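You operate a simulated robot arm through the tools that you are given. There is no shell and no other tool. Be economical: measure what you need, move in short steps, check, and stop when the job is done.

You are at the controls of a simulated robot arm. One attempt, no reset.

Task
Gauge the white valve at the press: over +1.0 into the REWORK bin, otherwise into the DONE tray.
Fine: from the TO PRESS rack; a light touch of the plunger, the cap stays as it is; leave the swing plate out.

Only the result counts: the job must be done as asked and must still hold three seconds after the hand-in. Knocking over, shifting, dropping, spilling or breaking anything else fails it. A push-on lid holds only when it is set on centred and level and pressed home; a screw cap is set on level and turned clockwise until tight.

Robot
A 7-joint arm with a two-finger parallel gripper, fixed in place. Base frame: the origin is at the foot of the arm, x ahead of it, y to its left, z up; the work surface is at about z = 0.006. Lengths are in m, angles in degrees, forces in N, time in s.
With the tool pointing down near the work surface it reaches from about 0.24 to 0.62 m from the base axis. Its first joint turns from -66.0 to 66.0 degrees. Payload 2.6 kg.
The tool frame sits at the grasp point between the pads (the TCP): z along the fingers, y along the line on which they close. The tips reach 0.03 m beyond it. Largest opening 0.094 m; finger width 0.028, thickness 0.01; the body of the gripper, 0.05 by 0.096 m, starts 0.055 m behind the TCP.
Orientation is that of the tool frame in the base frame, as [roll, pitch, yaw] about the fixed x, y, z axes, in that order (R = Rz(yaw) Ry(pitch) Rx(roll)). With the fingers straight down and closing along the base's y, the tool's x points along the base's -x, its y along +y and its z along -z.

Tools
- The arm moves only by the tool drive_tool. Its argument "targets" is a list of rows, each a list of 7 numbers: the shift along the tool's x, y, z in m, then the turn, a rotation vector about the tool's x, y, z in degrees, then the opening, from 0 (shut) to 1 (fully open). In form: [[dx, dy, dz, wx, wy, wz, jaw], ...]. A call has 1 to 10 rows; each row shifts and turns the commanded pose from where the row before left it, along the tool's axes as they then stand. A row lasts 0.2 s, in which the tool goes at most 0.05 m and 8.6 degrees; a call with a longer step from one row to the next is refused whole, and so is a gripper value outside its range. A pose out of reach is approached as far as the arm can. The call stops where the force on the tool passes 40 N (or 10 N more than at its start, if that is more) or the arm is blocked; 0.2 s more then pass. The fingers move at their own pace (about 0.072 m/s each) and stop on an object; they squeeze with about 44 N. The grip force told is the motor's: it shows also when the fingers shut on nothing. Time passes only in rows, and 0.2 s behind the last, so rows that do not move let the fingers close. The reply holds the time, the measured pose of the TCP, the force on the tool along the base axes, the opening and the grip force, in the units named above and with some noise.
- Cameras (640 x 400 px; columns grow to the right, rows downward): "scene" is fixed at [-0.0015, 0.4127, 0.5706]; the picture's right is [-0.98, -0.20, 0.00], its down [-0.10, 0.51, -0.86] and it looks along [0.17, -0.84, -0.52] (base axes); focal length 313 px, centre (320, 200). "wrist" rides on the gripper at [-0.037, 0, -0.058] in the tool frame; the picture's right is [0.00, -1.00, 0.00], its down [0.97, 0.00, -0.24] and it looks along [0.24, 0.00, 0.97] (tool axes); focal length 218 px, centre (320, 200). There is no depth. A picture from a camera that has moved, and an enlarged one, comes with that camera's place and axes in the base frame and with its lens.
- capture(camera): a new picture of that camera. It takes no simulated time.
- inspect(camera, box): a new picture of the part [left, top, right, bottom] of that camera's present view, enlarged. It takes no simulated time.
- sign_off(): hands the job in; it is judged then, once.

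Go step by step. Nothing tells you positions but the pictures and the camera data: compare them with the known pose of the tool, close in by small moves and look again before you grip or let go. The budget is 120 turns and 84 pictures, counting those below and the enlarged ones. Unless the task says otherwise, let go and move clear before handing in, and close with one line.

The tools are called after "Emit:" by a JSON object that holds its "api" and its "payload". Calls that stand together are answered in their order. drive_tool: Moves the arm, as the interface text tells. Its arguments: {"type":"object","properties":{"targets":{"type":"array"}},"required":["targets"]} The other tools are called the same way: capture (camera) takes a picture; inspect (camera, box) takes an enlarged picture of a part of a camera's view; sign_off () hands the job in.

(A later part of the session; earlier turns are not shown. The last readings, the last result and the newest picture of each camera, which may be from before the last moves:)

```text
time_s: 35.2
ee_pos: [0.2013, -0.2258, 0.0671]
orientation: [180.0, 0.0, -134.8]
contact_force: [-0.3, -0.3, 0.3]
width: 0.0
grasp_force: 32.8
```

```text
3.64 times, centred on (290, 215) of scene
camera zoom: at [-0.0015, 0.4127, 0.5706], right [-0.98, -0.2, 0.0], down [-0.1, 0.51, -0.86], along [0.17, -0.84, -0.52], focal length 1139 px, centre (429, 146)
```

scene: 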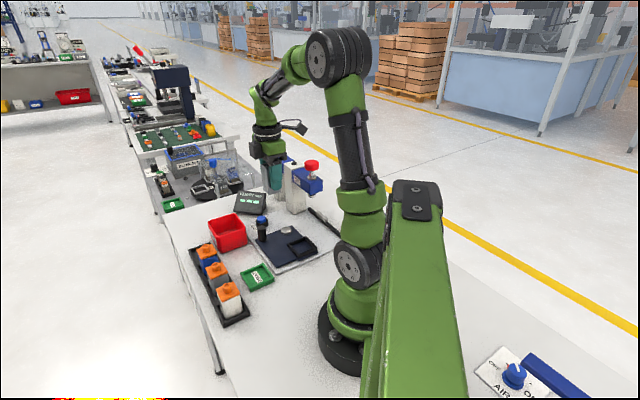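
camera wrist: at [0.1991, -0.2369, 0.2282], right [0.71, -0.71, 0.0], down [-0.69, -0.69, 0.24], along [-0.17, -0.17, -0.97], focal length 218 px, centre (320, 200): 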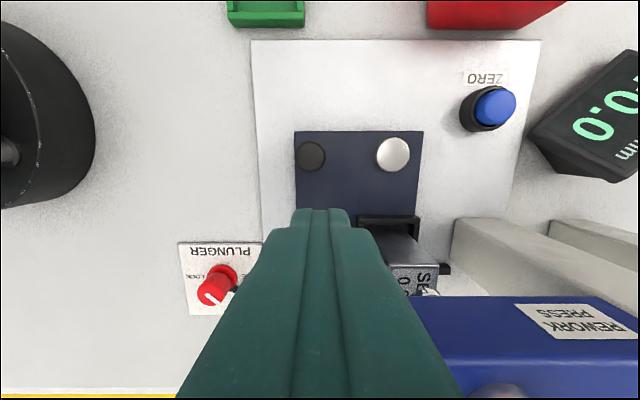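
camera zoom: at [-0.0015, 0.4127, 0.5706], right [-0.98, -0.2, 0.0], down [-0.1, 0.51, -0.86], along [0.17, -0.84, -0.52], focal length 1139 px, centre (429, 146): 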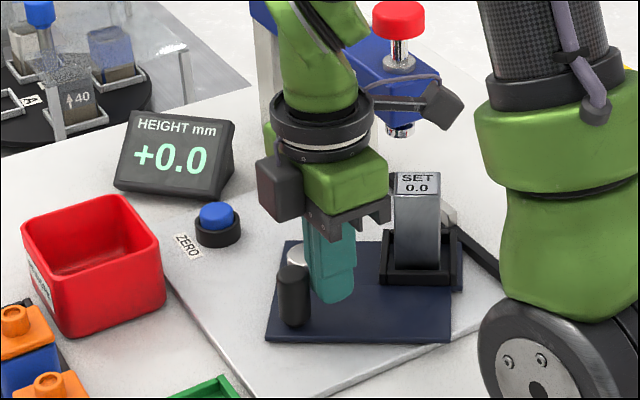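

Emit:
{"api": "drive_tool", "payload": {"targets": [[-0.0096, -0.003, 0, 0, 0, 0, 0], [-0.0091, -0.0042, 0, 0, 0, 0, 0], [-0.0084, -0.0055, 0, 0, 0, 0, 0], [-0.0076, -0.0066, 0, 0, 0, 0, 0], [-0.0066, -0.0076, 0, 0, 0, 0, 0], [0, 0, 0, 0, 0, 0, 0]]}}

Emit:
{"api": "inspect", "payload": {"camera": "scene", "box": [235, 160, 345, 270]}}

```text
time_s: 36.6
ee_pos: [0.2495, -0.2153, 0.0676]
orientation: [-180.0, 0.1, -134.9]
contact_force: [-0.3, 0.0, -0.8]
width: 0.0002
grasp_force: 32.3
```

```text
3.64 times, centred on (290, 215) of scene
camera zoom: at [-0.0015, 0.4127, 0.5706], right [-0.98, -0.2, 0.0], down [-0.1, 0.51, -0.86], along [0.17, -0.84, -0.52], focal length 1139 px, centre (429, 146)
```

zoom: 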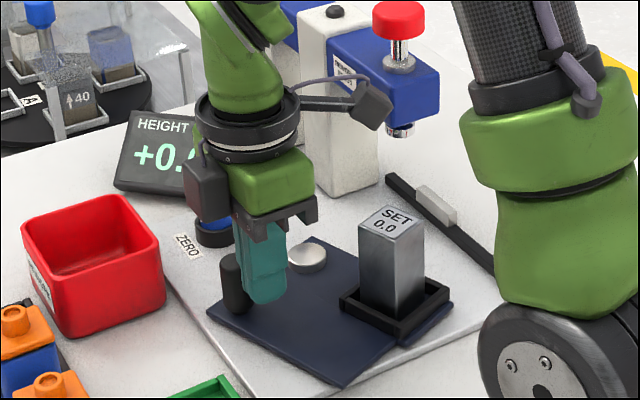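

Emit:
{"api": "drive_tool", "payload": {"targets": [[-0.0055, -0.0084, 0, 0, 0, 0, 0], [-0.0023, -0.0045, 0, 0, 0, 0, 0], [0, 0, 0, 0, 0, 0, 0]]}}

Emit:
{"api": "drive_tool", "payload": {"targets": [[-0.001, -0.0023, 0, 0, 0, 0, 0], [0, 0, 0, 0, 0, 0, 0]]}}

Emit:
{"api": "inspect", "payload": {"camera": "scene", "box": [235, 170, 335, 270]}}

```text
time_s: 37.4
ee_pos: [0.2629, -0.2197, 0.0668]
orientation: [-180.0, 0.0, -135.0]
contact_force: [0.2, -0.1, 0.2]
width: 0.0
grasp_force: 33.2
```

```text
time_s: 38.0
ee_pos: [0.2656, -0.2197, 0.0685]
orientation: [180.0, 0.0, -135.1]
contact_force: [0.1, -0.1, -0.6]
width: 0.0003
grasp_force: 33.2
```

```text
4.00 times, centred on (285, 220) of scene
camera zoom: at [-0.0015, 0.4127, 0.5706], right [-0.98, -0.2, 0.0], down [-0.1, 0.51, -0.86], along [0.17, -0.84, -0.52], focal length 1253 px, centre (460, 120)
```

zoom: 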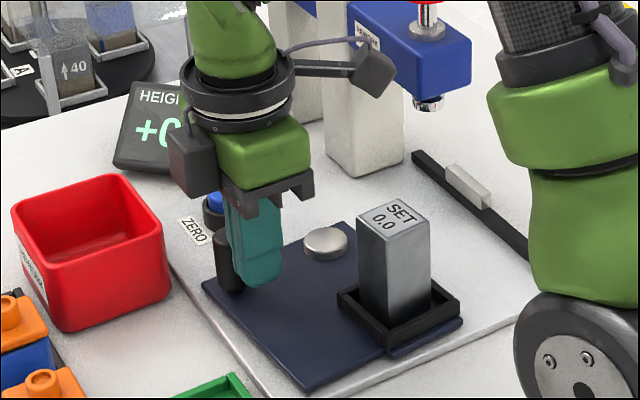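

Emit:
{"api": "drive_tool", "payload": {"targets": [[-0.0014, -0.0035, 0, 0, 0, 0, 0], [0, 0, 0, 0, 0, 0, 0]]}}

Emit:
{"api": "drive_tool", "payload": {"targets": [[-0.0006, -0.0018, 0, 0, 0, 0, 0], [0, 0, 0, 0, 0, 0, 0]]}}

Emit:
{"api": "inspect", "payload": {"camera": "scene", "box": [235, 170, 335, 270]}}

```text
time_s: 38.6
ee_pos: [0.2695, -0.2222, 0.0676]
orientation: [-179.9, 0.0, -134.8]
contact_force: [0.3, 0.0, 0.6]
width: 0.0
grasp_force: 33.0
```

```text
time_s: 39.2
ee_pos: [0.2715, -0.2228, 0.0684]
orientation: [180.0, 0.0, -135.0]
contact_force: [0.5, 0.1, -0.1]
width: 0.0
grasp_force: 33.3
```

```text
4.00 times, centred on (285, 220) of scene
camera zoom: at [-0.0015, 0.4127, 0.5706], right [-0.98, -0.2, 0.0], down [-0.1, 0.51, -0.86], along [0.17, -0.84, -0.52], focal length 1253 px, centre (460, 120)
```

zoom: 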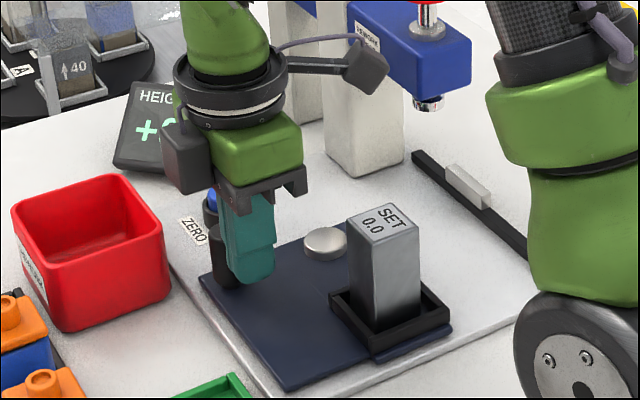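

The plate is back at its original out position. I'm rising and returning above SET to pick it up.

Emit:
{"api": "drive_tool", "payload": {"targets": [[0, 0.01, 0, 0, 0, 0, 0], [0, 0, -0.048, 0, 0, 0, 0], [0, 0, -0.048, 0, 0, 0, 0.65], [0.0347, 0.0271, 0, 0, 0, 0, 0.65], [0.0347, 0.0271, 0, 0, 0, 0, 0.65], [0, 0, 0, 0, 0, 0, 0.65]]}}

Emit:
{"api": "capture", "payload": {"camera": "wrist"}}

```text
time_s: 40.6
ee_pos: [0.176, -0.2272, 0.1632]
orientation: [-180.0, 0.0, -134.9]
contact_force: [0.8, 1.1, -0.6]
width: 0.0613
grasp_force: 0.0
```

```text
36 pictures are left
camera wrist: at [0.2019, -0.2008, 0.2215], right [0.71, -0.71, 0.0], down [-0.69, -0.69, 0.24], along [-0.17, -0.17, -0.97], focal length 218 px, centre (320, 200)
```

wrist: 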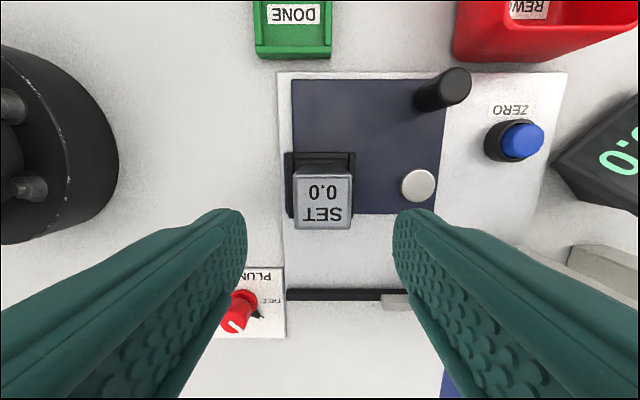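

SET is where I left it, so I'm gripping it again and lifting.

Emit:
{"api": "drive_tool", "payload": {"targets": [[0, 0, 0.045, 0, 0, 0, 0.65], [0, 0, 0.04, 0, 0, 0, 0.65], [0, 0, 0.016, 0, 0, 0, 0.65], [0, 0, 0, 0, 0, 0, 0.3], [0, 0, 0, 0, 0, 0, 0.2], [0, 0, 0, 0, 0, 0, 0.2], [0, 0, -0.02, 0, 0, 0, 0.2], [0, 0, -0.045, 0, 0, 0, 0.2], [0, 0, -0.045, 0, 0, 0, 0.2], [0, 0, 0, 0, 0, 0, 0.2]]}}

Emit:
{"api": "drive_tool", "payload": {"targets": [[-0.038, -0.023, 0, 0, 0, 0, 0.2], [-0.038, -0.023, 0, 0, 0, 0, 0.2], [-0.038, -0.023, 0, 0, 0, 0, 0.2], [-0.038, -0.023, 0, 0, 0, 0, 0.2], [-0.038, -0.023, 0, 0, 0, 0, 0.2], [-0.038, -0.023, 0, 0, 0, 0, 0.2], [0, 0, 0, 0, 0, 0, 0.2]]}}

Emit:
{"api": "capture", "payload": {"camera": "wrist"}}

```text
time_s: 42.8
ee_pos: [0.1761, -0.2255, 0.1723]
orientation: [180.0, 0.0, -135.0]
contact_force: [-0.5, -0.2, -2.3]
width: 0.0399
grasp_force: 43.8
```

```text
time_s: 44.4
ee_pos: [0.4369, -0.1611, 0.1731]
orientation: [179.9, 0.1, -135.0]
contact_force: [0.6, 0.1, -2.7]
width: 0.0401
grasp_force: 43.7
```

```text
35 pictures are left
camera wrist: at [0.4635, -0.1361, 0.2304], right [0.71, -0.71, 0.0], down [-0.69, -0.69, 0.24], along [-0.17, -0.17, -0.97], focal length 218 px, centre (320, 200)
```

wrist: 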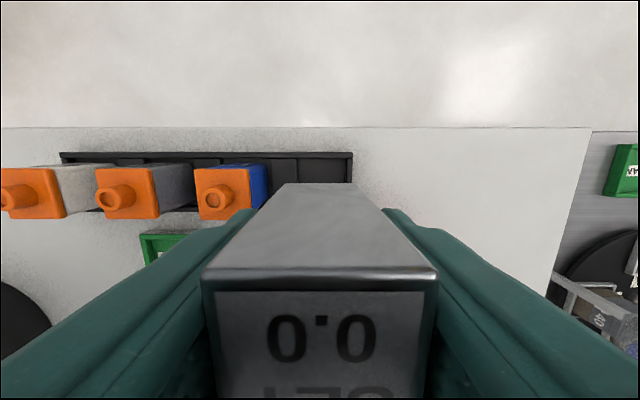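

I'm back over the SET slot. Summing my commanded moves, the placing offset is under 2 mm, which I'll correct before lowering.

Emit:
{"api": "drive_tool", "payload": {"targets": [[0.0003, -0.0016, 0.04, 0, 0, 0, 0.2], [0, 0, 0.03, 0, 0, 0, 0.2], [0, 0, 0, 0, 0, 0, 0.2]]}}

Emit:
{"api": "capture", "payload": {"camera": "wrist"}}

Emit:
{"api": "inspect", "payload": {"camera": "scene", "box": [160, 190, 260, 290]}}

```text
time_s: 45.2
ee_pos: [0.4359, -0.1651, 0.1026]
orientation: [179.9, 0.0, -135.0]
contact_force: [-0.6, 0.0, -2.4]
width: 0.0402
grasp_force: 43.9
```

```text
34 pictures are left
camera wrist: at [0.4635, -0.1385, 0.1604], right [0.71, -0.71, 0.0], down [-0.69, -0.69, 0.24], along [-0.17, -0.17, -0.97], focal length 218 px, centre (320, 200)
```

wrist: 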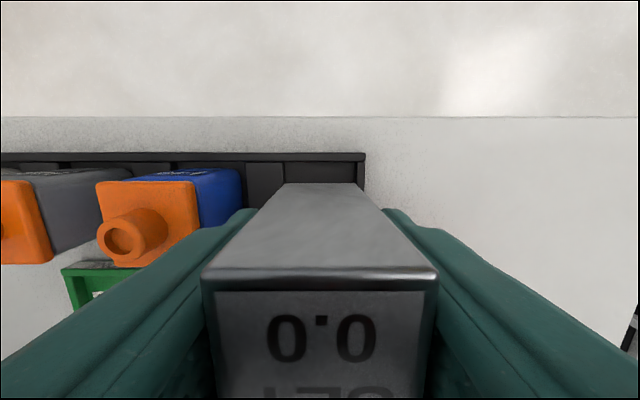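

```text
4.00 times, centred on (210, 240) of scene
camera zoom: at [-0.0015, 0.4127, 0.5706], right [-0.98, -0.2, 0.0], down [-0.1, 0.51, -0.86], along [0.17, -0.84, -0.52], focal length 1253 px, centre (760, 40)
```

zoom: 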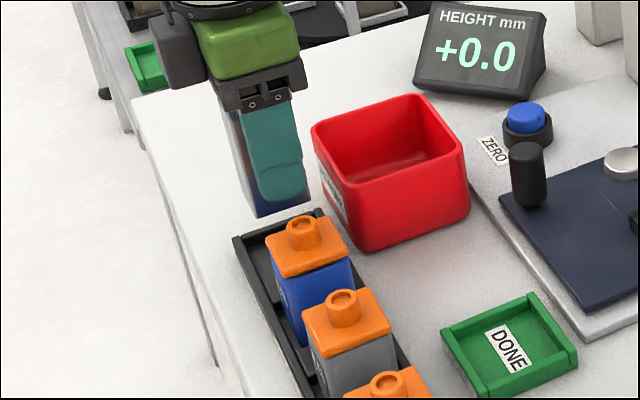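

Emit:
{"api": "drive_tool", "payload": {"targets": [[0, 0, 0.02, 0, 0, 0, 0.2], [0, 0, 0.018, 0, 0, 0, 0.2], [0, 0, 0, 0, 0, 0, 0.2]]}}

Emit:
{"api": "drive_tool", "payload": {"targets": [[0, 0, 0.005, 0, 0, 0, 0.2], [0, 0, 0.004, 0, 0, 0, 0.2], [0, 0, 0, 0, 0, 0, 0.2]]}}

Emit:
{"api": "drive_tool", "payload": {"targets": [[0, 0, 0.002, 0, 0, 0, 0.2], [0, 0, 0, 0, 0, 0, 0.2]]}}

Emit:
{"api": "capture", "payload": {"camera": "wrist"}}

```text
time_s: 46.0
ee_pos: [0.4356, -0.1638, 0.0647]
orientation: [-180.0, 0.1, -135.0]
contact_force: [-0.4, 0.1, -2.3]
width: 0.0402
grasp_force: 43.9
```

```text
time_s: 46.8
ee_pos: [0.4364, -0.1647, 0.0554]
orientation: [180.0, 0.0, -135.0]
contact_force: [-0.2, -0.1, -2.2]
width: 0.04
grasp_force: 44.4
```

```text
time_s: 47.4
ee_pos: [0.436, -0.1641, 0.0528]
orientation: [-180.0, 0.0, -134.9]
contact_force: [0.0, 1.4, -2.5]
width: 0.0398
grasp_force: 44.0
```

```text
32 pictures are left
camera wrist: at [0.4624, -0.1389, 0.1111], right [0.71, -0.71, 0.0], down [-0.69, -0.69, 0.24], along [-0.17, -0.17, -0.97], focal length 218 px, centre (320, 200)
```

wrist: 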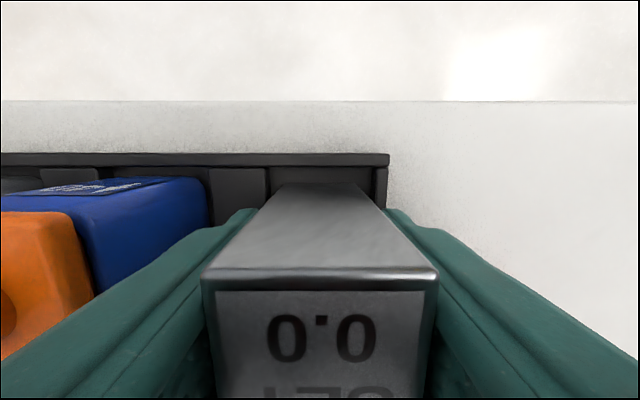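

Emit:
{"api": "drive_tool", "payload": {"targets": [[0, 0, 0.001, 0, 0, 0, 0.2], [0, 0, 0, 0, 0, 0, 0.2]]}}

Emit:
{"api": "drive_tool", "payload": {"targets": [[0, 0, 0.001, 0, 0, 0, 0.2], [0, 0, 0, 0, 0, 0, 0.2]]}}

```text
time_s: 48.0
ee_pos: [0.4368, -0.1649, 0.0525]
orientation: [180.0, -0.1, -134.9]
contact_force: [-0.6, 0.1, 0.8]
width: 0.0401
grasp_force: 44.0
```

```text
time_s: 48.6
ee_pos: [0.4364, -0.1659, 0.0526]
orientation: [-179.9, 0.0, -134.9]
contact_force: [-7.2, 1.6, 16.9]
width: 0.04
grasp_force: 43.5
```

SET is seated again. I'm releasing it, lifting and moving along the rack to the white valve.

Emit:
{"api": "drive_tool", "payload": {"targets": [[0, 0, -0.001, 0, 0, 0, 0.2], [0, 0, 0, 0, 0, 0, 0.65], [0, 0, 0, 0, 0, 0, 0.65], [0, 0, -0.03, 0, 0, 0, 0.65], [0, 0, -0.045, 0, 0, 0, 0.65], [0, 0, -0.045, 0, 0, 0, 0.65]]}}

Emit:
{"api": "drive_tool", "payload": {"targets": [[0, 0.0444, 0, 0, 0, 0, 0.65], [0, 0.0444, 0, 0, 0, 0, 0.65], [0, 0.0444, 0, 0, 0, 0, 0.65], [0, 0.0444, 0, 0, 0, 0, 0.65], [0, 0.0444, 0, 0, 0, 0, 0.65], [0, 0, 0, 0, 0, 0, 0.65]]}}

Emit:
{"api": "capture", "payload": {"camera": "wrist"}}

Emit:
{"api": "inspect", "payload": {"camera": "scene", "box": [160, 190, 300, 330]}}

```text
time_s: 50.0
ee_pos: [0.4348, -0.1646, 0.1734]
orientation: [180.0, 0.0, -134.9]
contact_force: [-0.2, -0.7, 0.6]
width: 0.0609
grasp_force: 0.1
```

```text
time_s: 51.4
ee_pos: [0.2788, -0.0068, 0.1719]
orientation: [179.9, -0.1, -135.0]
contact_force: [-0.5, -1.3, -0.5]
width: 0.0613
grasp_force: 0.0
```

```text
31 pictures are left
camera wrist: at [0.3048, 0.0186, 0.2296], right [0.71, -0.71, 0.0], down [-0.69, -0.69, 0.24], along [-0.17, -0.17, -0.97], focal length 218 px, centre (320, 200)
```

wrist: 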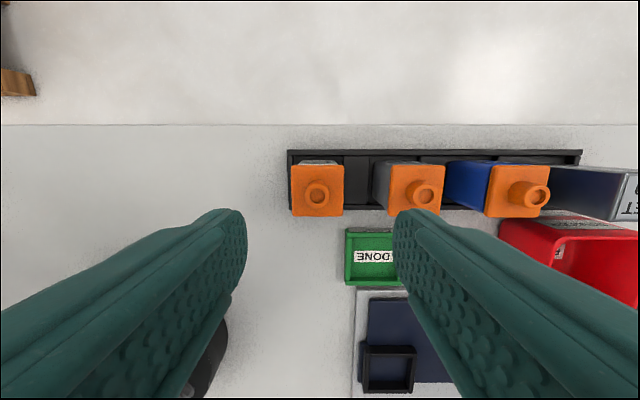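

```text
2.86 times, centred on (230, 260) of scene
camera zoom: at [-0.0015, 0.4128, 0.5706], right [-0.98, -0.2, 0.0], down [-0.1, 0.51, -0.86], along [0.17, -0.84, -0.52], focal length 895 px, centre (577, 29)
```

zoom: 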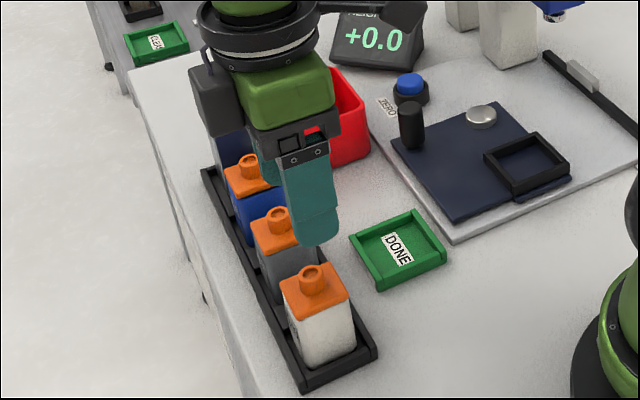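

The white valve's cap centre is about 5 mm back and 2 mm to the side of the tool. I'm correcting and lowering in part.

Emit:
{"api": "drive_tool", "payload": {"targets": [[-0.0055, 0.0023, 0.03, 0, 0, 0, 0.65], [0, 0, 0.025, 0, 0, 0, 0.65], [0, 0, 0, 0, 0, 0, 0.65]]}}

Emit:
{"api": "capture", "payload": {"camera": "wrist"}}

```text
time_s: 52.2
ee_pos: [0.2819, -0.0021, 0.1162]
orientation: [179.9, 0.0, -135.0]
contact_force: [0.3, -0.1, 0.0]
width: 0.0611
grasp_force: 0.1
```

```text
29 pictures are left
camera wrist: at [0.3079, 0.024, 0.1745], right [0.71, -0.71, 0.0], down [-0.69, -0.69, 0.24], along [-0.17, -0.17, -0.97], focal length 218 px, centre (320, 200)
```

wrist: 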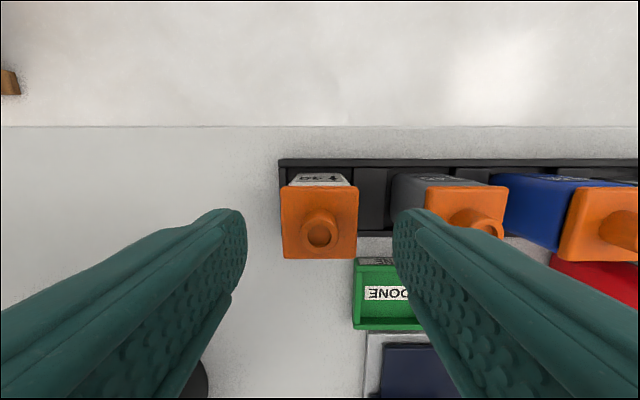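

Centred. Going down to grip the body.

Emit:
{"api": "drive_tool", "payload": {"targets": [[0.002, 0, 0.025, 0, 0, 0, 0.65], [0, 0, 0.025, 0, 0, 0, 0.65], [0, 0, 0.016, 0, 0, 0, 0.65], [0, 0, 0, 0, 0, 0, 0.3], [0, 0, 0, 0, 0, 0, 0.2], [0, 0, 0, 0, 0, 0, 0.2]]}}

Emit:
{"api": "capture", "payload": {"camera": "wrist"}}

Emit:
{"api": "inspect", "payload": {"camera": "scene", "box": [180, 230, 270, 330]}}

```text
time_s: 53.6
ee_pos: [0.2789, -0.0034, 0.0505]
orientation: [-180.0, 0.0, -135.0]
contact_force: [-0.4, 0.0, -0.2]
width: 0.0437
grasp_force: 44.4
```

```text
28 pictures are left
camera wrist: at [0.3057, 0.0225, 0.1085], right [0.71, -0.71, 0.0], down [-0.69, -0.69, 0.24], along [-0.17, -0.17, -0.97], focal length 218 px, centre (320, 200)
```

wrist: 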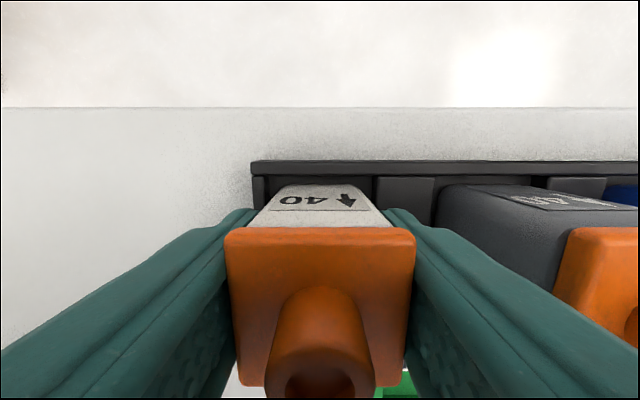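

```text
4.00 times, centred on (225, 280) of scene
camera zoom: at [-0.0015, 0.4127, 0.5706], right [-0.98, -0.2, 0.0], down [-0.1, 0.51, -0.86], along [0.17, -0.84, -0.52], focal length 1253 px, centre (700, -120)
```

zoom: 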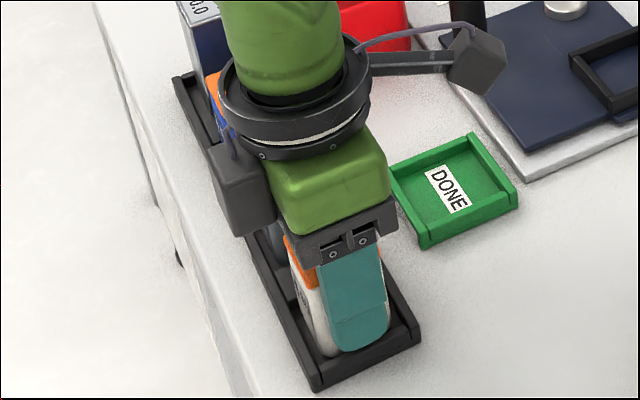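

Gripped. Lifting and carrying it to the nest.

Emit:
{"api": "drive_tool", "payload": {"targets": [[0, 0, -0.03, 0, 0, 0, 0.2], [0, 0, -0.045, 0, 0, 0, 0.2], [0, 0, -0.045, 0, 0, 0, 0.2], [0.0461, -0.0171, 0, 0, 0, 0, 0.2], [0.0461, -0.0171, 0, 0, 0, 0, 0.2], [0.0461, -0.0171, 0, 0, 0, 0, 0.2], [0.0461, -0.0171, 0, 0, 0, 0, 0.2], [0.0459, -0.0169, 0, 0, 0, 0, 0.2], [0, 0, 0, 0, 0, 0, 0.2]]}}

Emit:
{"api": "drive_tool", "payload": {"targets": [[0, 0, 0.04, 0, 0, 0, 0.2], [0, 0, 0.02, 0, 0, 0, 0.2], [0, 0, 0, 0, 0, 0, 0.2]]}}

Emit:
{"api": "capture", "payload": {"camera": "wrist"}}

Emit:
{"api": "inspect", "payload": {"camera": "scene", "box": [235, 170, 335, 270]}}

```text
time_s: 55.6
ee_pos: [0.1781, -0.2272, 0.1718]
orientation: [-180.0, 0.0, -135.0]
contact_force: [0.0, -0.1, -0.5]
width: 0.0441
grasp_force: 44.6
```

```text
time_s: 56.4
ee_pos: [0.1767, -0.2268, 0.1111]
orientation: [179.9, -0.1, -135.0]
contact_force: [0.2, 0.5, -0.4]
width: 0.0437
grasp_force: 44.3
```

```text
26 pictures are left
camera wrist: at [0.2039, -0.2007, 0.1695], right [0.71, -0.71, 0.0], down [-0.69, -0.69, 0.24], along [-0.17, -0.17, -0.97], focal length 218 px, centre (320, 200)
```

wrist: 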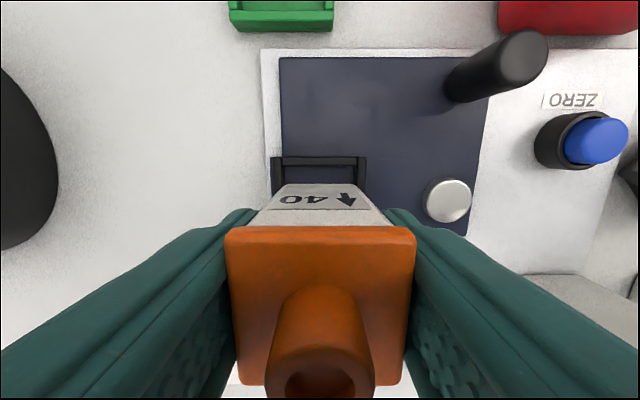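

```text
4.00 times, centred on (285, 220) of scene
camera zoom: at [-0.0015, 0.4127, 0.5706], right [-0.98, -0.2, 0.0], down [-0.1, 0.51, -0.86], along [0.17, -0.84, -0.52], focal length 1253 px, centre (460, 120)
```

zoom: 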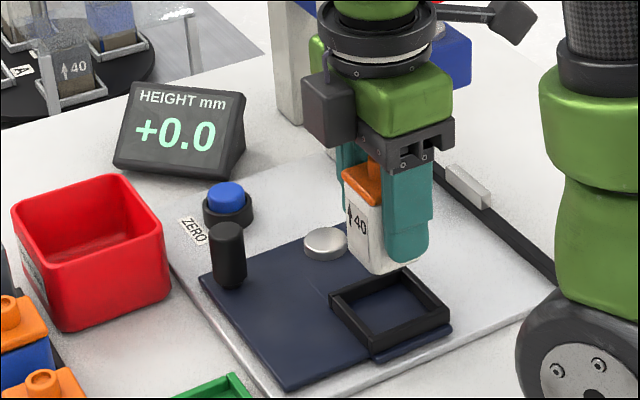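

Emit:
{"api": "drive_tool", "payload": {"targets": [[0, 0, 0.022, 0, 0, 0, 0.2], [0, 0, 0.018, 0, 0, 0, 0.2], [0, 0, 0.006, 0, 0, 0, 0.2], [0, 0, 0, 0, 0, 0, 0.2]]}}

Emit:
{"api": "drive_tool", "payload": {"targets": [[0, 0, 0.002, 0, 0, 0, 0.2], [0, 0, 0, 0, 0, 0, 0.2]]}}

Emit:
{"api": "drive_tool", "payload": {"targets": [[0, 0, 0.0015, 0, 0, 0, 0.2], [0, 0, 0, 0, 0, 0, 0.2]]}}

Emit:
{"api": "inspect", "payload": {"camera": "scene", "box": [250, 190, 330, 270]}}

```text
time_s: 57.4
ee_pos: [0.1775, -0.2262, 0.0656]
orientation: [-180.0, 0.0, -135.0]
contact_force: [0.0, -0.8, -1.2]
width: 0.0436
grasp_force: 43.7
```

```text
time_s: 58.0
ee_pos: [0.178, -0.2256, 0.0642]
orientation: [180.0, 0.0, -134.9]
contact_force: [0.4, -0.5, -1.2]
width: 0.0439
grasp_force: 44.2
```

```text
time_s: 58.6
ee_pos: [0.1769, -0.2261, 0.0624]
orientation: [-179.9, -0.1, -135.0]
contact_force: [-0.1, 0.8, -0.9]
width: 0.0438
grasp_force: 44.0
```

```text
5.00 times, centred on (290, 230) of scene
camera zoom: at [-0.0015, 0.4127, 0.5706], right [-0.98, -0.2, 0.0], down [-0.1, 0.51, -0.86], along [0.17, -0.84, -0.52], focal length 1567 px, centre (470, 50)
```

zoom: 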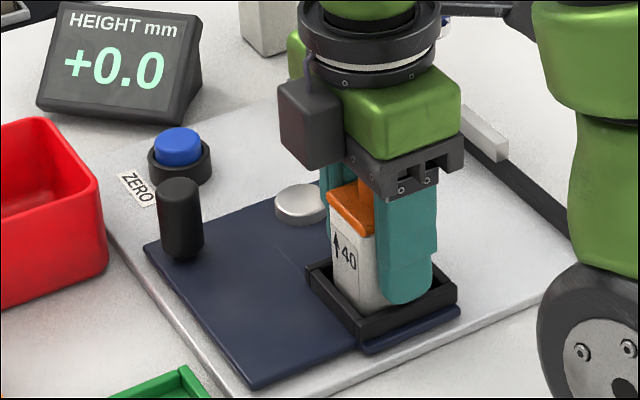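

Emit:
{"api": "drive_tool", "payload": {"targets": [[0, 0, 0.001, 0, 0, 0, 0.2], [0, 0, 0, 0, 0, 0, 0.2]]}}

Emit:
{"api": "drive_tool", "payload": {"targets": [[0, 0, 0.001, 0, 0, 0, 0.2], [0, 0, 0, 0, 0, 0, 0.2]]}}

```text
time_s: 59.2
ee_pos: [0.1768, -0.2267, 0.0612]
orientation: [-180.0, 0.0, -135.0]
contact_force: [-0.4, -0.1, -0.6]
width: 0.0439
grasp_force: 43.8
```

```text
time_s: 59.8
ee_pos: [0.1779, -0.2262, 0.06]
orientation: [-180.0, 0.0, -135.0]
contact_force: [-2.4, 3.1, 14.5]
width: 0.044
grasp_force: 43.8
```

Seated. Releasing, lifting, then going behind the handle as before.

Emit:
{"api": "drive_tool", "payload": {"targets": [[0, 0, -0.0007, 0, 0, 0, 0.2], [0, 0, 0, 0, 0, 0, 0.6], [0, 0, 0, 0, 0, 0, 0.65], [0, 0, -0.02, 0, 0, 0, 0.65], [0, 0, -0.04, 0, 0, 0, 0.65], [0, 0, -0.042, 0, 0, 0, 0.65]]}}

Emit:
{"api": "drive_tool", "payload": {"targets": [[-0.0213, -0.0413, 0, 0, 0, 0, 0], [-0.0213, -0.0413, 0, 0, 0, 0, 0], [-0.0213, -0.0418, 0, 0, 0, 0, 0], [0, 0, 0, 0, 0, 0, 0]]}}

Emit:
{"api": "capture", "payload": {"camera": "wrist"}}

```text
time_s: 61.2
ee_pos: [0.1772, -0.2268, 0.1636]
orientation: [-180.0, 0.0, -135.1]
contact_force: [-0.5, 0.6, 0.8]
width: 0.0612
grasp_force: 0.1
```

```text
time_s: 62.2
ee_pos: [0.3114, -0.2698, 0.1639]
orientation: [179.9, -0.1, -135.1]
contact_force: [-0.1, -0.5, 0.9]
width: 0.0
grasp_force: 33.3
```

```text
23 pictures are left
camera wrist: at [0.3375, -0.2436, 0.2217], right [0.71, -0.71, 0.0], down [-0.69, -0.69, 0.24], along [-0.17, -0.17, -0.97], focal length 218 px, centre (320, 200)
```

wrist: 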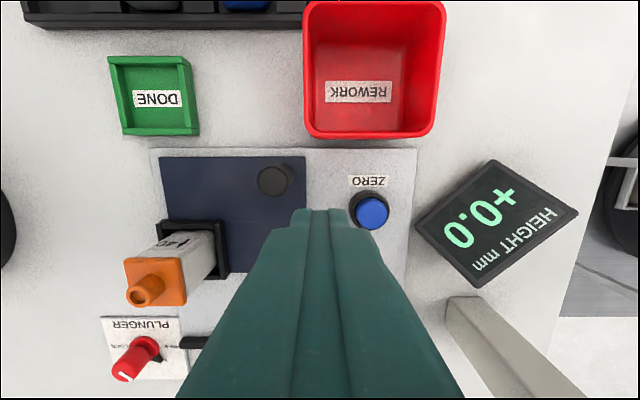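

The layout is the same as before, so I'm repeating the push arc.

Emit:
{"api": "drive_tool", "payload": {"targets": [[0, 0, 0.035, 0, 0, 0, 0], [0, 0, 0.035, 0, 0, 0, 0], [0, 0, 0.03, 0, 0, 0, 0], [-0.0016, 0.0086, 0, 0, 0, 0, 0], [-0.0032, 0.0093, 0, 0, 0, 0, 0], [-0.0019, 0.0097, 0, 0, 0, 0, 0], [-0.0005, 0.0099, 0, 0, 0, 0, 0], [0, 0, 0, 0, 0, 0, 0]]}}

Emit:
{"api": "drive_tool", "payload": {"targets": [[0.0009, 0.0099, 0, 0, 0, 0, 0], [0.0022, 0.0097, 0, 0, 0, 0, 0], [0.0036, 0.0092, 0, 0, 0, 0, 0], [0.0048, 0.0087, 0, 0, 0, 0, 0], [0.0059, 0.0079, 0, 0, 0, 0, 0], [0.007, 0.007, 0, 0, 0, 0, 0], [0, 0, 0, 0, 0, 0, 0]]}}

Emit:
{"api": "inspect", "payload": {"camera": "scene", "box": [235, 160, 345, 270]}}

```text
time_s: 64.0
ee_pos: [0.2898, -0.2377, 0.0624]
orientation: [180.0, -0.1, -135.0]
contact_force: [-0.6, -1.8, 1.2]
width: 0.0
grasp_force: 33.4
```

```text
time_s: 65.6
ee_pos: [0.2348, -0.2186, 0.0626]
orientation: [179.9, 0.0, -135.1]
contact_force: [1.7, -0.8, 6.3]
width: 0.0
grasp_force: 33.1
```

```text
3.64 times, centred on (290, 215) of scene
camera zoom: at [-0.0015, 0.4128, 0.5706], right [-0.98, -0.2, 0.0], down [-0.1, 0.51, -0.86], along [0.17, -0.84, -0.52], focal length 1139 px, centre (429, 146)
```

zoom: 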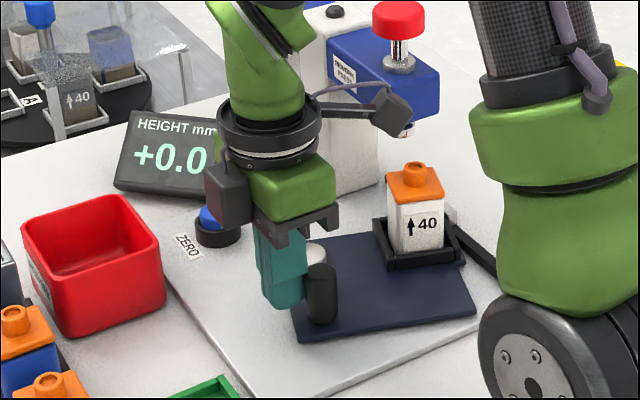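

Emit:
{"api": "drive_tool", "payload": {"targets": [[0.0079, 0.0059, -0.001, 0, 0, 0, 0], [0.0043, 0.0026, 0, 0, 0, 0, 0], [0.0044, 0.0022, 0, 0, 0, 0, 0], [0, 0, 0, 0, 0, 0, 0]]}}

Emit:
{"api": "drive_tool", "payload": {"targets": [[0.0023, 0.001, 0, 0, 0, 0, 0], [0.0023, 0.001, 0, 0, 0, 0, 0], [0, 0, 0, 0, 0, 0, 0]]}}

Emit:
{"api": "inspect", "payload": {"camera": "scene", "box": [255, 150, 345, 240]}}

```text
time_s: 66.6
ee_pos: [0.2162, -0.221, 0.0644]
orientation: [-179.9, -0.1, -135.0]
contact_force: [1.3, -0.8, 0.8]
width: 0.0002
grasp_force: 33.0
```

```text
time_s: 67.4
ee_pos: [0.2106, -0.2248, 0.0643]
orientation: [-180.0, 0.0, -135.0]
contact_force: [-0.9, -0.7, -0.3]
width: 0.0001
grasp_force: 33.1
```

```text
4.44 times, centred on (300, 195) of scene
camera zoom: at [-0.0015, 0.4127, 0.5706], right [-0.98, -0.2, 0.0], down [-0.1, 0.51, -0.86], along [0.17, -0.84, -0.52], focal length 1393 px, centre (409, 222)
```

zoom: 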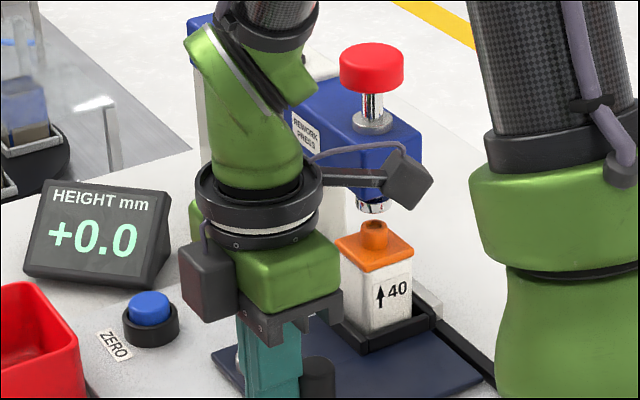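

Nearly at the stop; a little more.

Emit:
{"api": "drive_tool", "payload": {"targets": [[0.0012, 0.0004, 0, 0, 0, 0, 0], [0, 0, 0, 0, 0, 0, 0]]}}

Emit:
{"api": "drive_tool", "payload": {"targets": [[0.0012, 0.0004, 0, 0, 0, 0, 0], [0, 0, 0, 0, 0, 0, 0]]}}

```text
time_s: 68.0
ee_pos: [0.2098, -0.2244, 0.0633]
orientation: [-180.0, 0.1, -134.9]
contact_force: [1.5, -0.8, -0.9]
width: 0.0
grasp_force: 33.2
```

```text
time_s: 68.6
ee_pos: [0.2098, -0.2239, 0.0625]
orientation: [-180.0, 0.0, -134.9]
contact_force: [16.0, 5.5, -7.9]
width: 0.0001
grasp_force: 33.7
```

Plate is at the stop. Backing off and going over the plunger knob.

Emit:
{"api": "drive_tool", "payload": {"targets": [[-0.0124, -0.0018, 0, 0, 0, 0, 0], [-0.02, -0.003, 0, 0, 0, 0, 0], [0, 0, -0.046, 0, 0, 0, 0], [0, 0, -0.046, 0, 0, 0, 0], [0, 0, -0.046, 0, 0, 0, 0], [0, 0, -0.046, 0, 0, 0, 0], [0, 0, -0.045, 0, 0, 0, 0], [0, 0, 0, 0, 0, 0, 0]]}}

Emit:
{"api": "drive_tool", "payload": {"targets": [[0.037, -0.0165, 0, 0, 0, 0, 0], [0.037, -0.0165, 0, 0, 0, 0, 0], [0.037, -0.0165, 0, 0, 0, 0, 0], [0.031, -0.0135, 0, 0, 0, 0, 0], [0, 0, 0.025, 0, 0, 0, 0], [0, 0, 0.018, 0, 0, 0, 0], [0, 0, 0, 0, 0, 0, 0]]}}

Emit:
{"api": "inspect", "payload": {"camera": "scene", "box": [240, 140, 330, 230]}}

```text
time_s: 70.4
ee_pos: [0.2347, -0.2053, 0.2938]
orientation: [-180.0, 0.0, -134.9]
contact_force: [0.0, 0.1, -0.4]
width: 0.0002
grasp_force: 32.9
```

```text
time_s: 72.0
ee_pos: [0.1794, -0.3512, 0.2492]
orientation: [-180.0, 0.0, -135.0]
contact_force: [0.5, -0.5, -0.2]
width: 0.0
grasp_force: 32.7
```

```text
4.44 times, centred on (285, 185) of scene
camera zoom: at [-0.0015, 0.4127, 0.5706], right [-0.98, -0.2, 0.0], down [-0.1, 0.51, -0.86], along [0.17, -0.84, -0.52], focal length 1393 px, centre (476, 267)
```

zoom: 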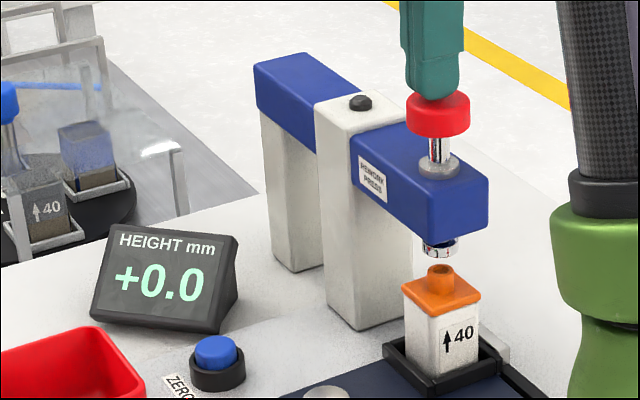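

The knob sits under the fingertip and the valve under the plunger. Lowering gently.

Emit:
{"api": "drive_tool", "payload": {"targets": [[0, 0, 0.004, 0, 0, 0, 0], [0, 0, 0.004, 0, 0, 0, 0], [0, 0, 0.003, 0, 0, 0, 0], [0, 0, 0, 0, 0, 0, 0]]}}

Emit:
{"api": "drive_tool", "payload": {"targets": [[0, 0, 0.0015, 0, 0, 0, 0], [0, 0, 0, 0, 0, 0, 0]]}}

Emit:
{"api": "drive_tool", "payload": {"targets": [[0, 0, 0.001, 0, 0, 0, 0], [0, 0, 0, 0, 0, 0, 0]]}}

```text
time_s: 73.0
ee_pos: [0.1786, -0.3508, 0.2392]
orientation: [-180.0, 0.0, -135.0]
contact_force: [0.6, 0.7, 0.7]
width: 0.0
grasp_force: 33.2
```

```text
time_s: 73.6
ee_pos: [0.179, -0.3509, 0.2365]
orientation: [-179.9, -0.1, -134.9]
contact_force: [1.2, -0.1, 2.6]
width: 0.0
grasp_force: 33.1
```

```text
time_s: 74.2
ee_pos: [0.1801, -0.3504, 0.2354]
orientation: [-179.9, 0.0, -134.9]
contact_force: [0.4, -0.8, 1.8]
width: 0.0001
grasp_force: 33.3
```

Emit:
{"api": "drive_tool", "payload": {"targets": [[0, 0, 0.001, 0, 0, 0, 0], [0, 0, 0, 0, 0, 0, 0]]}}

Emit:
{"api": "drive_tool", "payload": {"targets": [[0, 0, 0.001, 0, 0, 0, 0], [0, 0, 0, 0, 0, 0, 0]]}}

Emit:
{"api": "inspect", "payload": {"camera": "scene", "box": [240, 140, 330, 230]}}

```text
time_s: 74.8
ee_pos: [0.1792, -0.3514, 0.2355]
orientation: [-180.0, 0.0, -135.0]
contact_force: [-0.1, -0.3, 1.8]
width: 0.0
grasp_force: 33.2
```

```text
time_s: 75.4
ee_pos: [0.1809, -0.3494, 0.2335]
orientation: [-179.9, 0.0, -134.9]
contact_force: [-0.4, -1.0, 1.9]
width: 0.0
grasp_force: 32.7
```

```text
4.44 times, centred on (285, 185) of scene
camera zoom: at [-0.0015, 0.4128, 0.5706], right [-0.98, -0.2, 0.0], down [-0.1, 0.51, -0.86], along [0.17, -0.84, -0.52], focal length 1393 px, centre (476, 267)
```

zoom: 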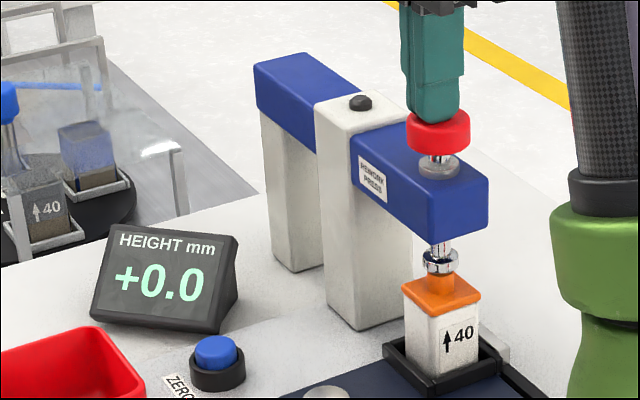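

Emit:
{"api": "drive_tool", "payload": {"targets": [[0, 0, 0.0008, 0, 0, 0, 0], [0, 0, 0, 0, 0, 0, 0]]}}

Emit:
{"api": "drive_tool", "payload": {"targets": [[0, 0, 0.0007, 0, 0, 0, 0], [0, 0, 0, 0, 0, 0, 0]]}}

Emit:
{"api": "inspect", "payload": {"camera": "scene", "box": [240, 140, 330, 230]}}

```text
time_s: 76.0
ee_pos: [0.1792, -0.351, 0.2341]
orientation: [180.0, -0.1, -134.9]
contact_force: [-1.0, 0.3, 1.7]
width: 0.0
grasp_force: 33.0
```

```text
time_s: 76.6
ee_pos: [0.1795, -0.3509, 0.2329]
orientation: [-180.0, -0.1, -134.9]
contact_force: [0.8, 0.0, 1.5]
width: 0.0
grasp_force: 32.8
```

```text
4.44 times, centred on (285, 185) of scene
camera zoom: at [-0.0015, 0.4127, 0.5706], right [-0.98, -0.2, 0.0], down [-0.1, 0.51, -0.86], along [0.17, -0.84, -0.52], focal length 1393 px, centre (476, 267)
```

zoom: 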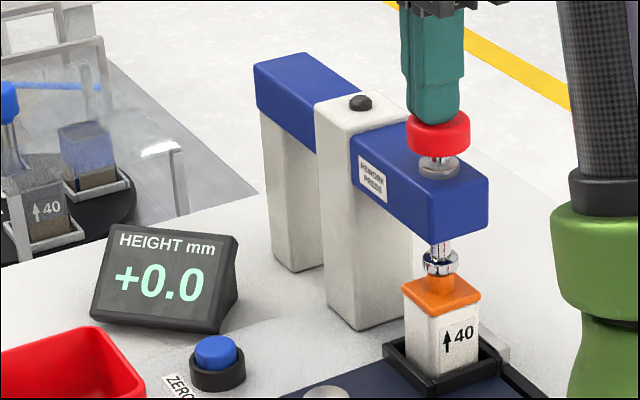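

Emit:
{"api": "drive_tool", "payload": {"targets": [[0, 0, 0.0007, 0, 0, 0, 0], [0, 0, 0, 0, 0, 0, 0]]}}

Emit:
{"api": "drive_tool", "payload": {"targets": [[0, 0, 0.0007, 0, 0, 0, 0], [0, 0, 0, 0, 0, 0, 0]]}}

```text
time_s: 77.2
ee_pos: [0.1797, -0.3503, 0.233]
orientation: [179.9, -0.1, -135.0]
contact_force: [0.3, 1.0, 0.6]
width: 0.0
grasp_force: 33.1
```

```text
time_s: 77.8
ee_pos: [0.1793, -0.3504, 0.2312]
orientation: [-179.9, 0.0, -135.0]
contact_force: [1.4, 0.6, 1.2]
width: 0.0
grasp_force: 33.7
```

Emit:
{"api": "drive_tool", "payload": {"targets": [[0, 0, 0.0007, 0, 0, 0, 0], [0, 0, 0, 0, 0, 0, 0]]}}

Emit:
{"api": "inspect", "payload": {"camera": "scene", "box": [240, 140, 330, 230]}}

```text
time_s: 78.4
ee_pos: [0.1787, -0.3505, 0.2305]
orientation: [180.0, 0.0, -135.0]
contact_force: [1.1, 2.8, 6.7]
width: 0.0
grasp_force: 32.7
```

```text
4.44 times, centred on (285, 185) of scene
camera zoom: at [-0.0015, 0.4128, 0.5706], right [-0.98, -0.2, 0.0], down [-0.1, 0.51, -0.86], along [0.17, -0.84, -0.52], focal length 1393 px, centre (476, 267)
```

zoom: 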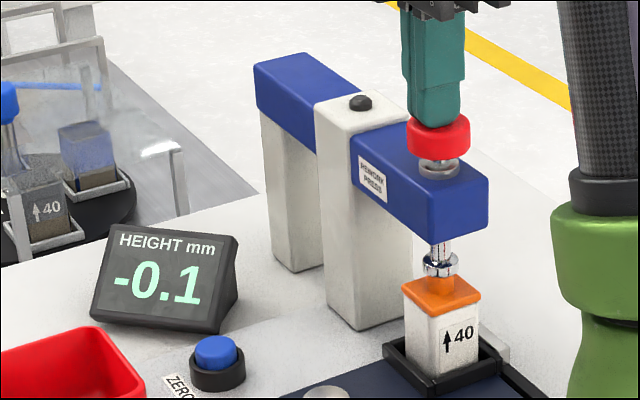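

The reading is -0.1, not over +1.0, so the valve goes to the DONE tray. I'm lifting off and going to swing the plate out.

Emit:
{"api": "drive_tool", "payload": {"targets": [[0, 0, -0.02, 0, 0, 0, 0], [0, 0, -0.04, 0, 0, 0, 0], [-0.029, 0.0333, 0, 0, 0, 0, 0], [-0.029, 0.0333, 0, 0, 0, 0, 0], [0, 0, 0.04, 0, 0, 0, 0], [0, 0, 0.04, 0, 0, 0, 0], [0, 0, 0.04, 0, 0, 0, 0], [0, 0, 0, 0, 0, 0, 0]]}}

Emit:
{"api": "capture", "payload": {"camera": "wrist"}}

```text
time_s: 80.2
ee_pos: [0.1731, -0.263, 0.1703]
orientation: [180.0, 0.0, -135.0]
contact_force: [-0.2, -1.0, -0.8]
width: 0.0
grasp_force: 33.0
```

```text
16 pictures are left
camera wrist: at [0.1987, -0.2374, 0.2277], right [0.71, -0.71, 0.0], down [-0.69, -0.69, 0.24], along [-0.17, -0.17, -0.97], focal length 218 px, centre (320, 200)
```

wrist: 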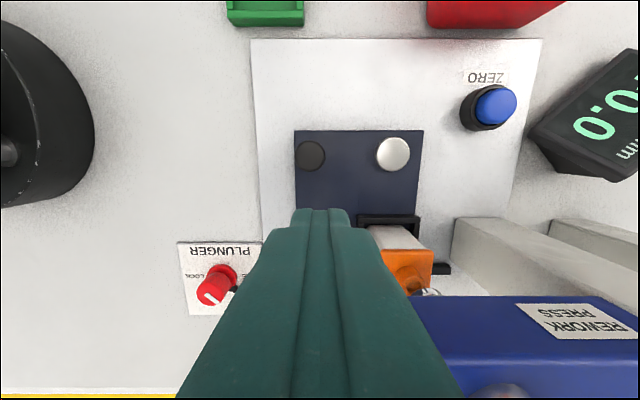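

The display may have changed after the touch, so I'm checking it.

Emit:
{"api": "inspect", "payload": {"camera": "scene", "box": [225, 170, 345, 250]}}

```text
5.00 times, centred on (285, 210) of scene
camera zoom: at [-0.0015, 0.4127, 0.5706], right [-0.98, -0.2, 0.0], down [-0.1, 0.51, -0.86], along [0.17, -0.84, -0.52], focal length 1567 px, centre (495, 150)
```

zoom: 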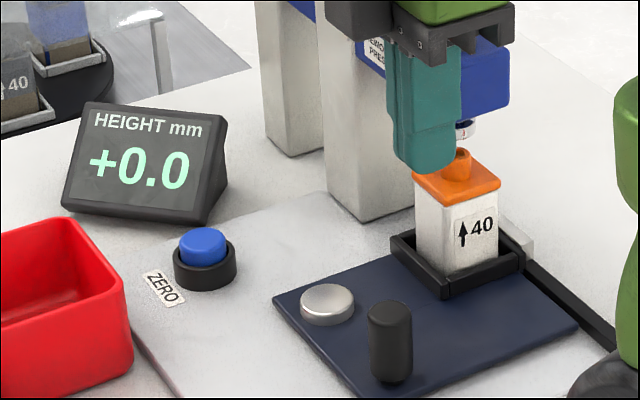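

It holds +0.0; either way it's not over +1.0, so DONE. Swinging the plate out.

Emit:
{"api": "drive_tool", "payload": {"targets": [[0.004, 0, 0.04, 0, 0, 0, 0], [0, 0, 0.035, 0, 0, 0, 0], [0, 0, 0.028, 0, 0, 0, 0], [-0.0093, 0.0039, 0, 0, 0, 0, 0], [-0.0097, 0.0026, 0, 0, 0, 0, 0], [-0.0099, 0.0012, 0, 0, 0, 0, 0], [-0.0101, -0.0002, 0, 0, 0, 0, 0], [-0.0099, -0.0015, 0, 0, 0, 0, 0], [0, 0, 0, 0, 0, 0, 0]]}}

Emit:
{"api": "drive_tool", "payload": {"targets": [[-0.0096, -0.003, 0, 0, 0, 0, 0], [-0.0091, -0.0042, 0, 0, 0, 0, 0], [-0.0084, -0.0055, 0, 0, 0, 0, 0], [-0.0076, -0.0066, 0, 0, 0, 0, 0], [-0.0066, -0.0076, 0, 0, 0, 0, 0], [-0.0055, -0.0084, 0, 0, 0, 0, 0], [-0.0023, -0.0045, 0, 0, 0, 0, 0], [0, 0, 0, 0, 0, 0, 0]]}}

Emit:
{"api": "drive_tool", "payload": {"targets": [[-0.001, -0.0023, 0, 0, 0, 0, 0], [-0.0014, -0.0035, 0, 0, 0, 0, 0], [-0.0006, -0.0018, 0, 0, 0, 0, 0], [0, 0, 0, 0, 0, 0, 0]]}}

Emit:
{"api": "inspect", "payload": {"camera": "scene", "box": [235, 170, 335, 270]}}

```text
time_s: 82.2
ee_pos: [0.2013, -0.2263, 0.0679]
orientation: [180.0, 0.0, -134.9]
contact_force: [-0.4, 1.4, -0.1]
width: 0.0
grasp_force: 32.5
```

```text
time_s: 84.0
ee_pos: [0.2624, -0.2201, 0.067]
orientation: [180.0, -0.1, -135.0]
contact_force: [0.3, -0.9, 0.8]
width: 0.0
grasp_force: 33.5
```

```text
time_s: 85.0
ee_pos: [0.2708, -0.2227, 0.0667]
orientation: [180.0, 0.1, -134.8]
contact_force: [-0.1, 0.1, -0.2]
width: 0.0
grasp_force: 32.2
```

```text
4.00 times, centred on (285, 220) of scene
camera zoom: at [-0.0015, 0.4127, 0.5706], right [-0.98, -0.2, 0.0], down [-0.1, 0.51, -0.86], along [0.17, -0.84, -0.52], focal length 1253 px, centre (460, 120)
```

zoom: 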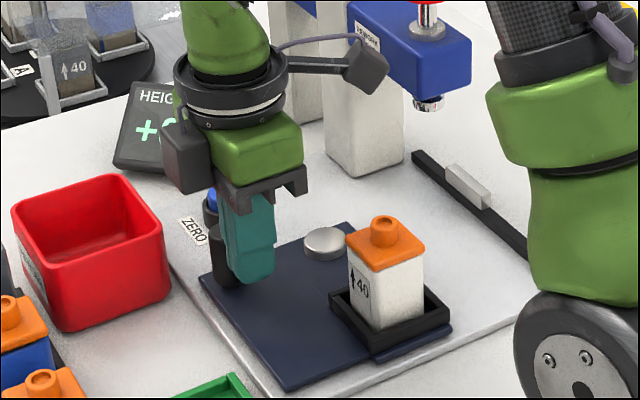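

The plate is out with the valve upright. Going above it to pick it up.

Emit:
{"api": "drive_tool", "payload": {"targets": [[0, 0.01, 0, 0, 0, 0, 0], [0, 0, -0.048, 0, 0, 0, 0], [0, 0, -0.048, 0, 0, 0, 0.65], [0.0347, 0.0271, 0, 0, 0, 0, 0.65], [0.0342, 0.0266, 0, 0, 0, 0, 0.65], [0, 0, 0, 0, 0, 0, 0.65]]}}

Emit:
{"api": "capture", "payload": {"camera": "wrist"}}

```text
time_s: 86.4
ee_pos: [0.1761, -0.2272, 0.1644]
orientation: [-180.0, -0.1, -135.0]
contact_force: [-0.1, 0.4, 0.1]
width: 0.0611
grasp_force: 0.1
```

```text
13 pictures are left
camera wrist: at [0.2033, -0.2008, 0.2224], right [0.71, -0.71, 0.0], down [-0.69, -0.69, 0.24], along [-0.17, -0.17, -0.97], focal length 218 px, centre (320, 200)
```

wrist: 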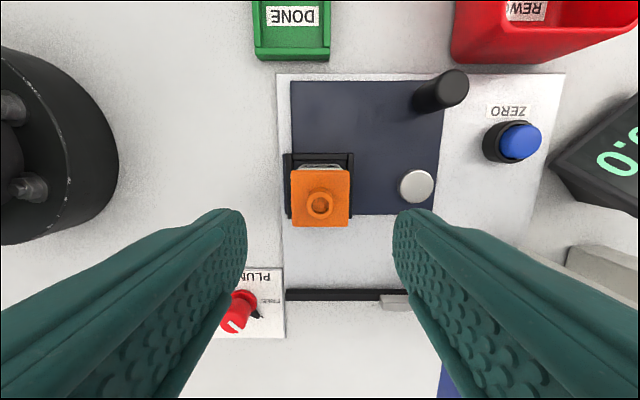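

Centred over it. Gripping, lifting and moving to just short of the DONE tray for a look.

Emit:
{"api": "drive_tool", "payload": {"targets": [[0, 0, 0.045, 0, 0, 0, 0.65], [0, 0, 0.042, 0, 0, 0, 0.65], [0, 0, 0.016, 0, 0, 0, 0.65], [0, 0, 0, 0, 0, 0, 0.3], [0, 0, 0, 0, 0, 0, 0.2], [0, 0, 0, 0, 0, 0, 0.2], [0, 0, -0.03, 0, 0, 0, 0.2], [0, 0, -0.045, 0, 0, 0, 0.2], [0, 0, -0.045, 0, 0, 0, 0.2], [0, 0, 0, 0, 0, 0, 0.2]]}}

Emit:
{"api": "drive_tool", "payload": {"targets": [[-0.036, 0.0063, 0, 0, 0, 0, 0.2], [-0.036, 0.0063, 0, 0, 0, 0, 0.2], [-0.036, 0.0064, 0, 0, 0, 0, 0.2], [0, 0, 0, 0, 0, 0, 0.2]]}}

Emit:
{"api": "capture", "payload": {"camera": "wrist"}}

```text
time_s: 88.6
ee_pos: [0.1766, -0.2268, 0.1808]
orientation: [-179.9, 0.0, -135.0]
contact_force: [0.7, 0.5, -1.0]
width: 0.0441
grasp_force: 44.0
```

```text
time_s: 89.6
ee_pos: [0.2393, -0.137, 0.1801]
orientation: [-180.0, 0.0, -134.9]
contact_force: [0.7, -0.3, -0.8]
width: 0.0439
grasp_force: 44.0
```

```text
12 pictures are left
camera wrist: at [0.2661, -0.1106, 0.2385], right [0.71, -0.71, 0.0], down [-0.69, -0.69, 0.24], along [-0.17, -0.17, -0.97], focal length 218 px, centre (320, 200)
```

wrist: 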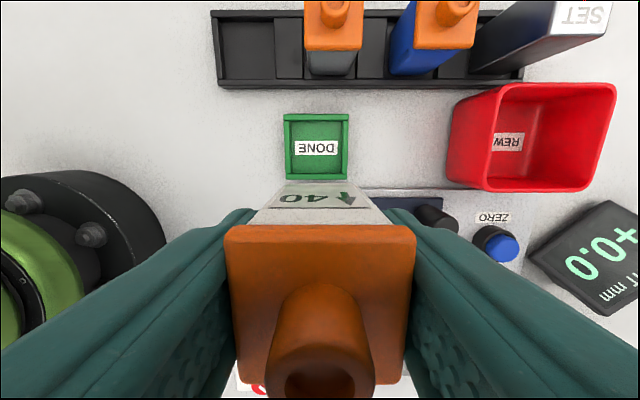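

The tray centre is about 36 mm back and 3.5 mm to the side. Moving over it and lowering in part.

Emit:
{"api": "drive_tool", "payload": {"targets": [[-0.036, 0.0035, 0, 0, 0, 0, 0.2], [0, 0, 0.04, 0, 0, 0, 0.2], [0, 0, 0.035, 0, 0, 0, 0.2], [0, 0, 0, 0, 0, 0, 0.2]]}}

Emit:
{"api": "capture", "payload": {"camera": "wrist"}}

Emit:
{"api": "inspect", "payload": {"camera": "scene", "box": [215, 230, 305, 310]}}

```text
time_s: 90.6
ee_pos: [0.2634, -0.1083, 0.1056]
orientation: [179.9, -0.1, -135.0]
contact_force: [0.5, -0.5, -1.0]
width: 0.044
grasp_force: 43.4
```

```text
11 pictures are left
camera wrist: at [0.289, -0.0824, 0.1636], right [0.71, -0.71, 0.0], down [-0.69, -0.69, 0.24], along [-0.17, -0.17, -0.97], focal length 218 px, centre (320, 200)
```

wrist: 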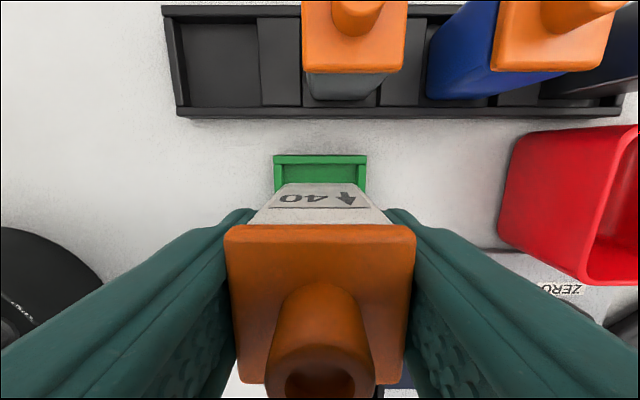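

```text
5.00 times, centred on (260, 270) of scene
camera zoom: at [-0.0015, 0.4127, 0.5706], right [-0.98, -0.2, 0.0], down [-0.1, 0.51, -0.86], along [0.17, -0.84, -0.52], focal length 1567 px, centre (620, -150)
```

zoom: 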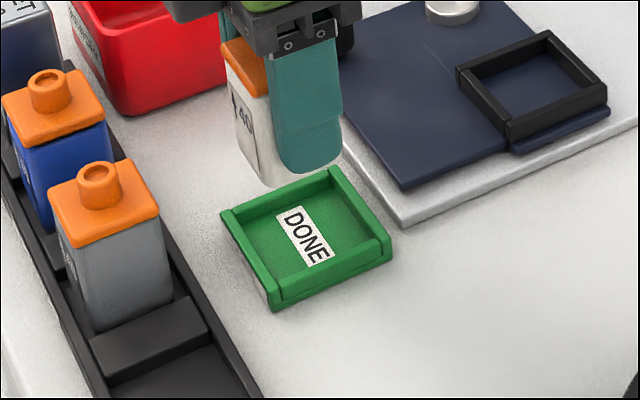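

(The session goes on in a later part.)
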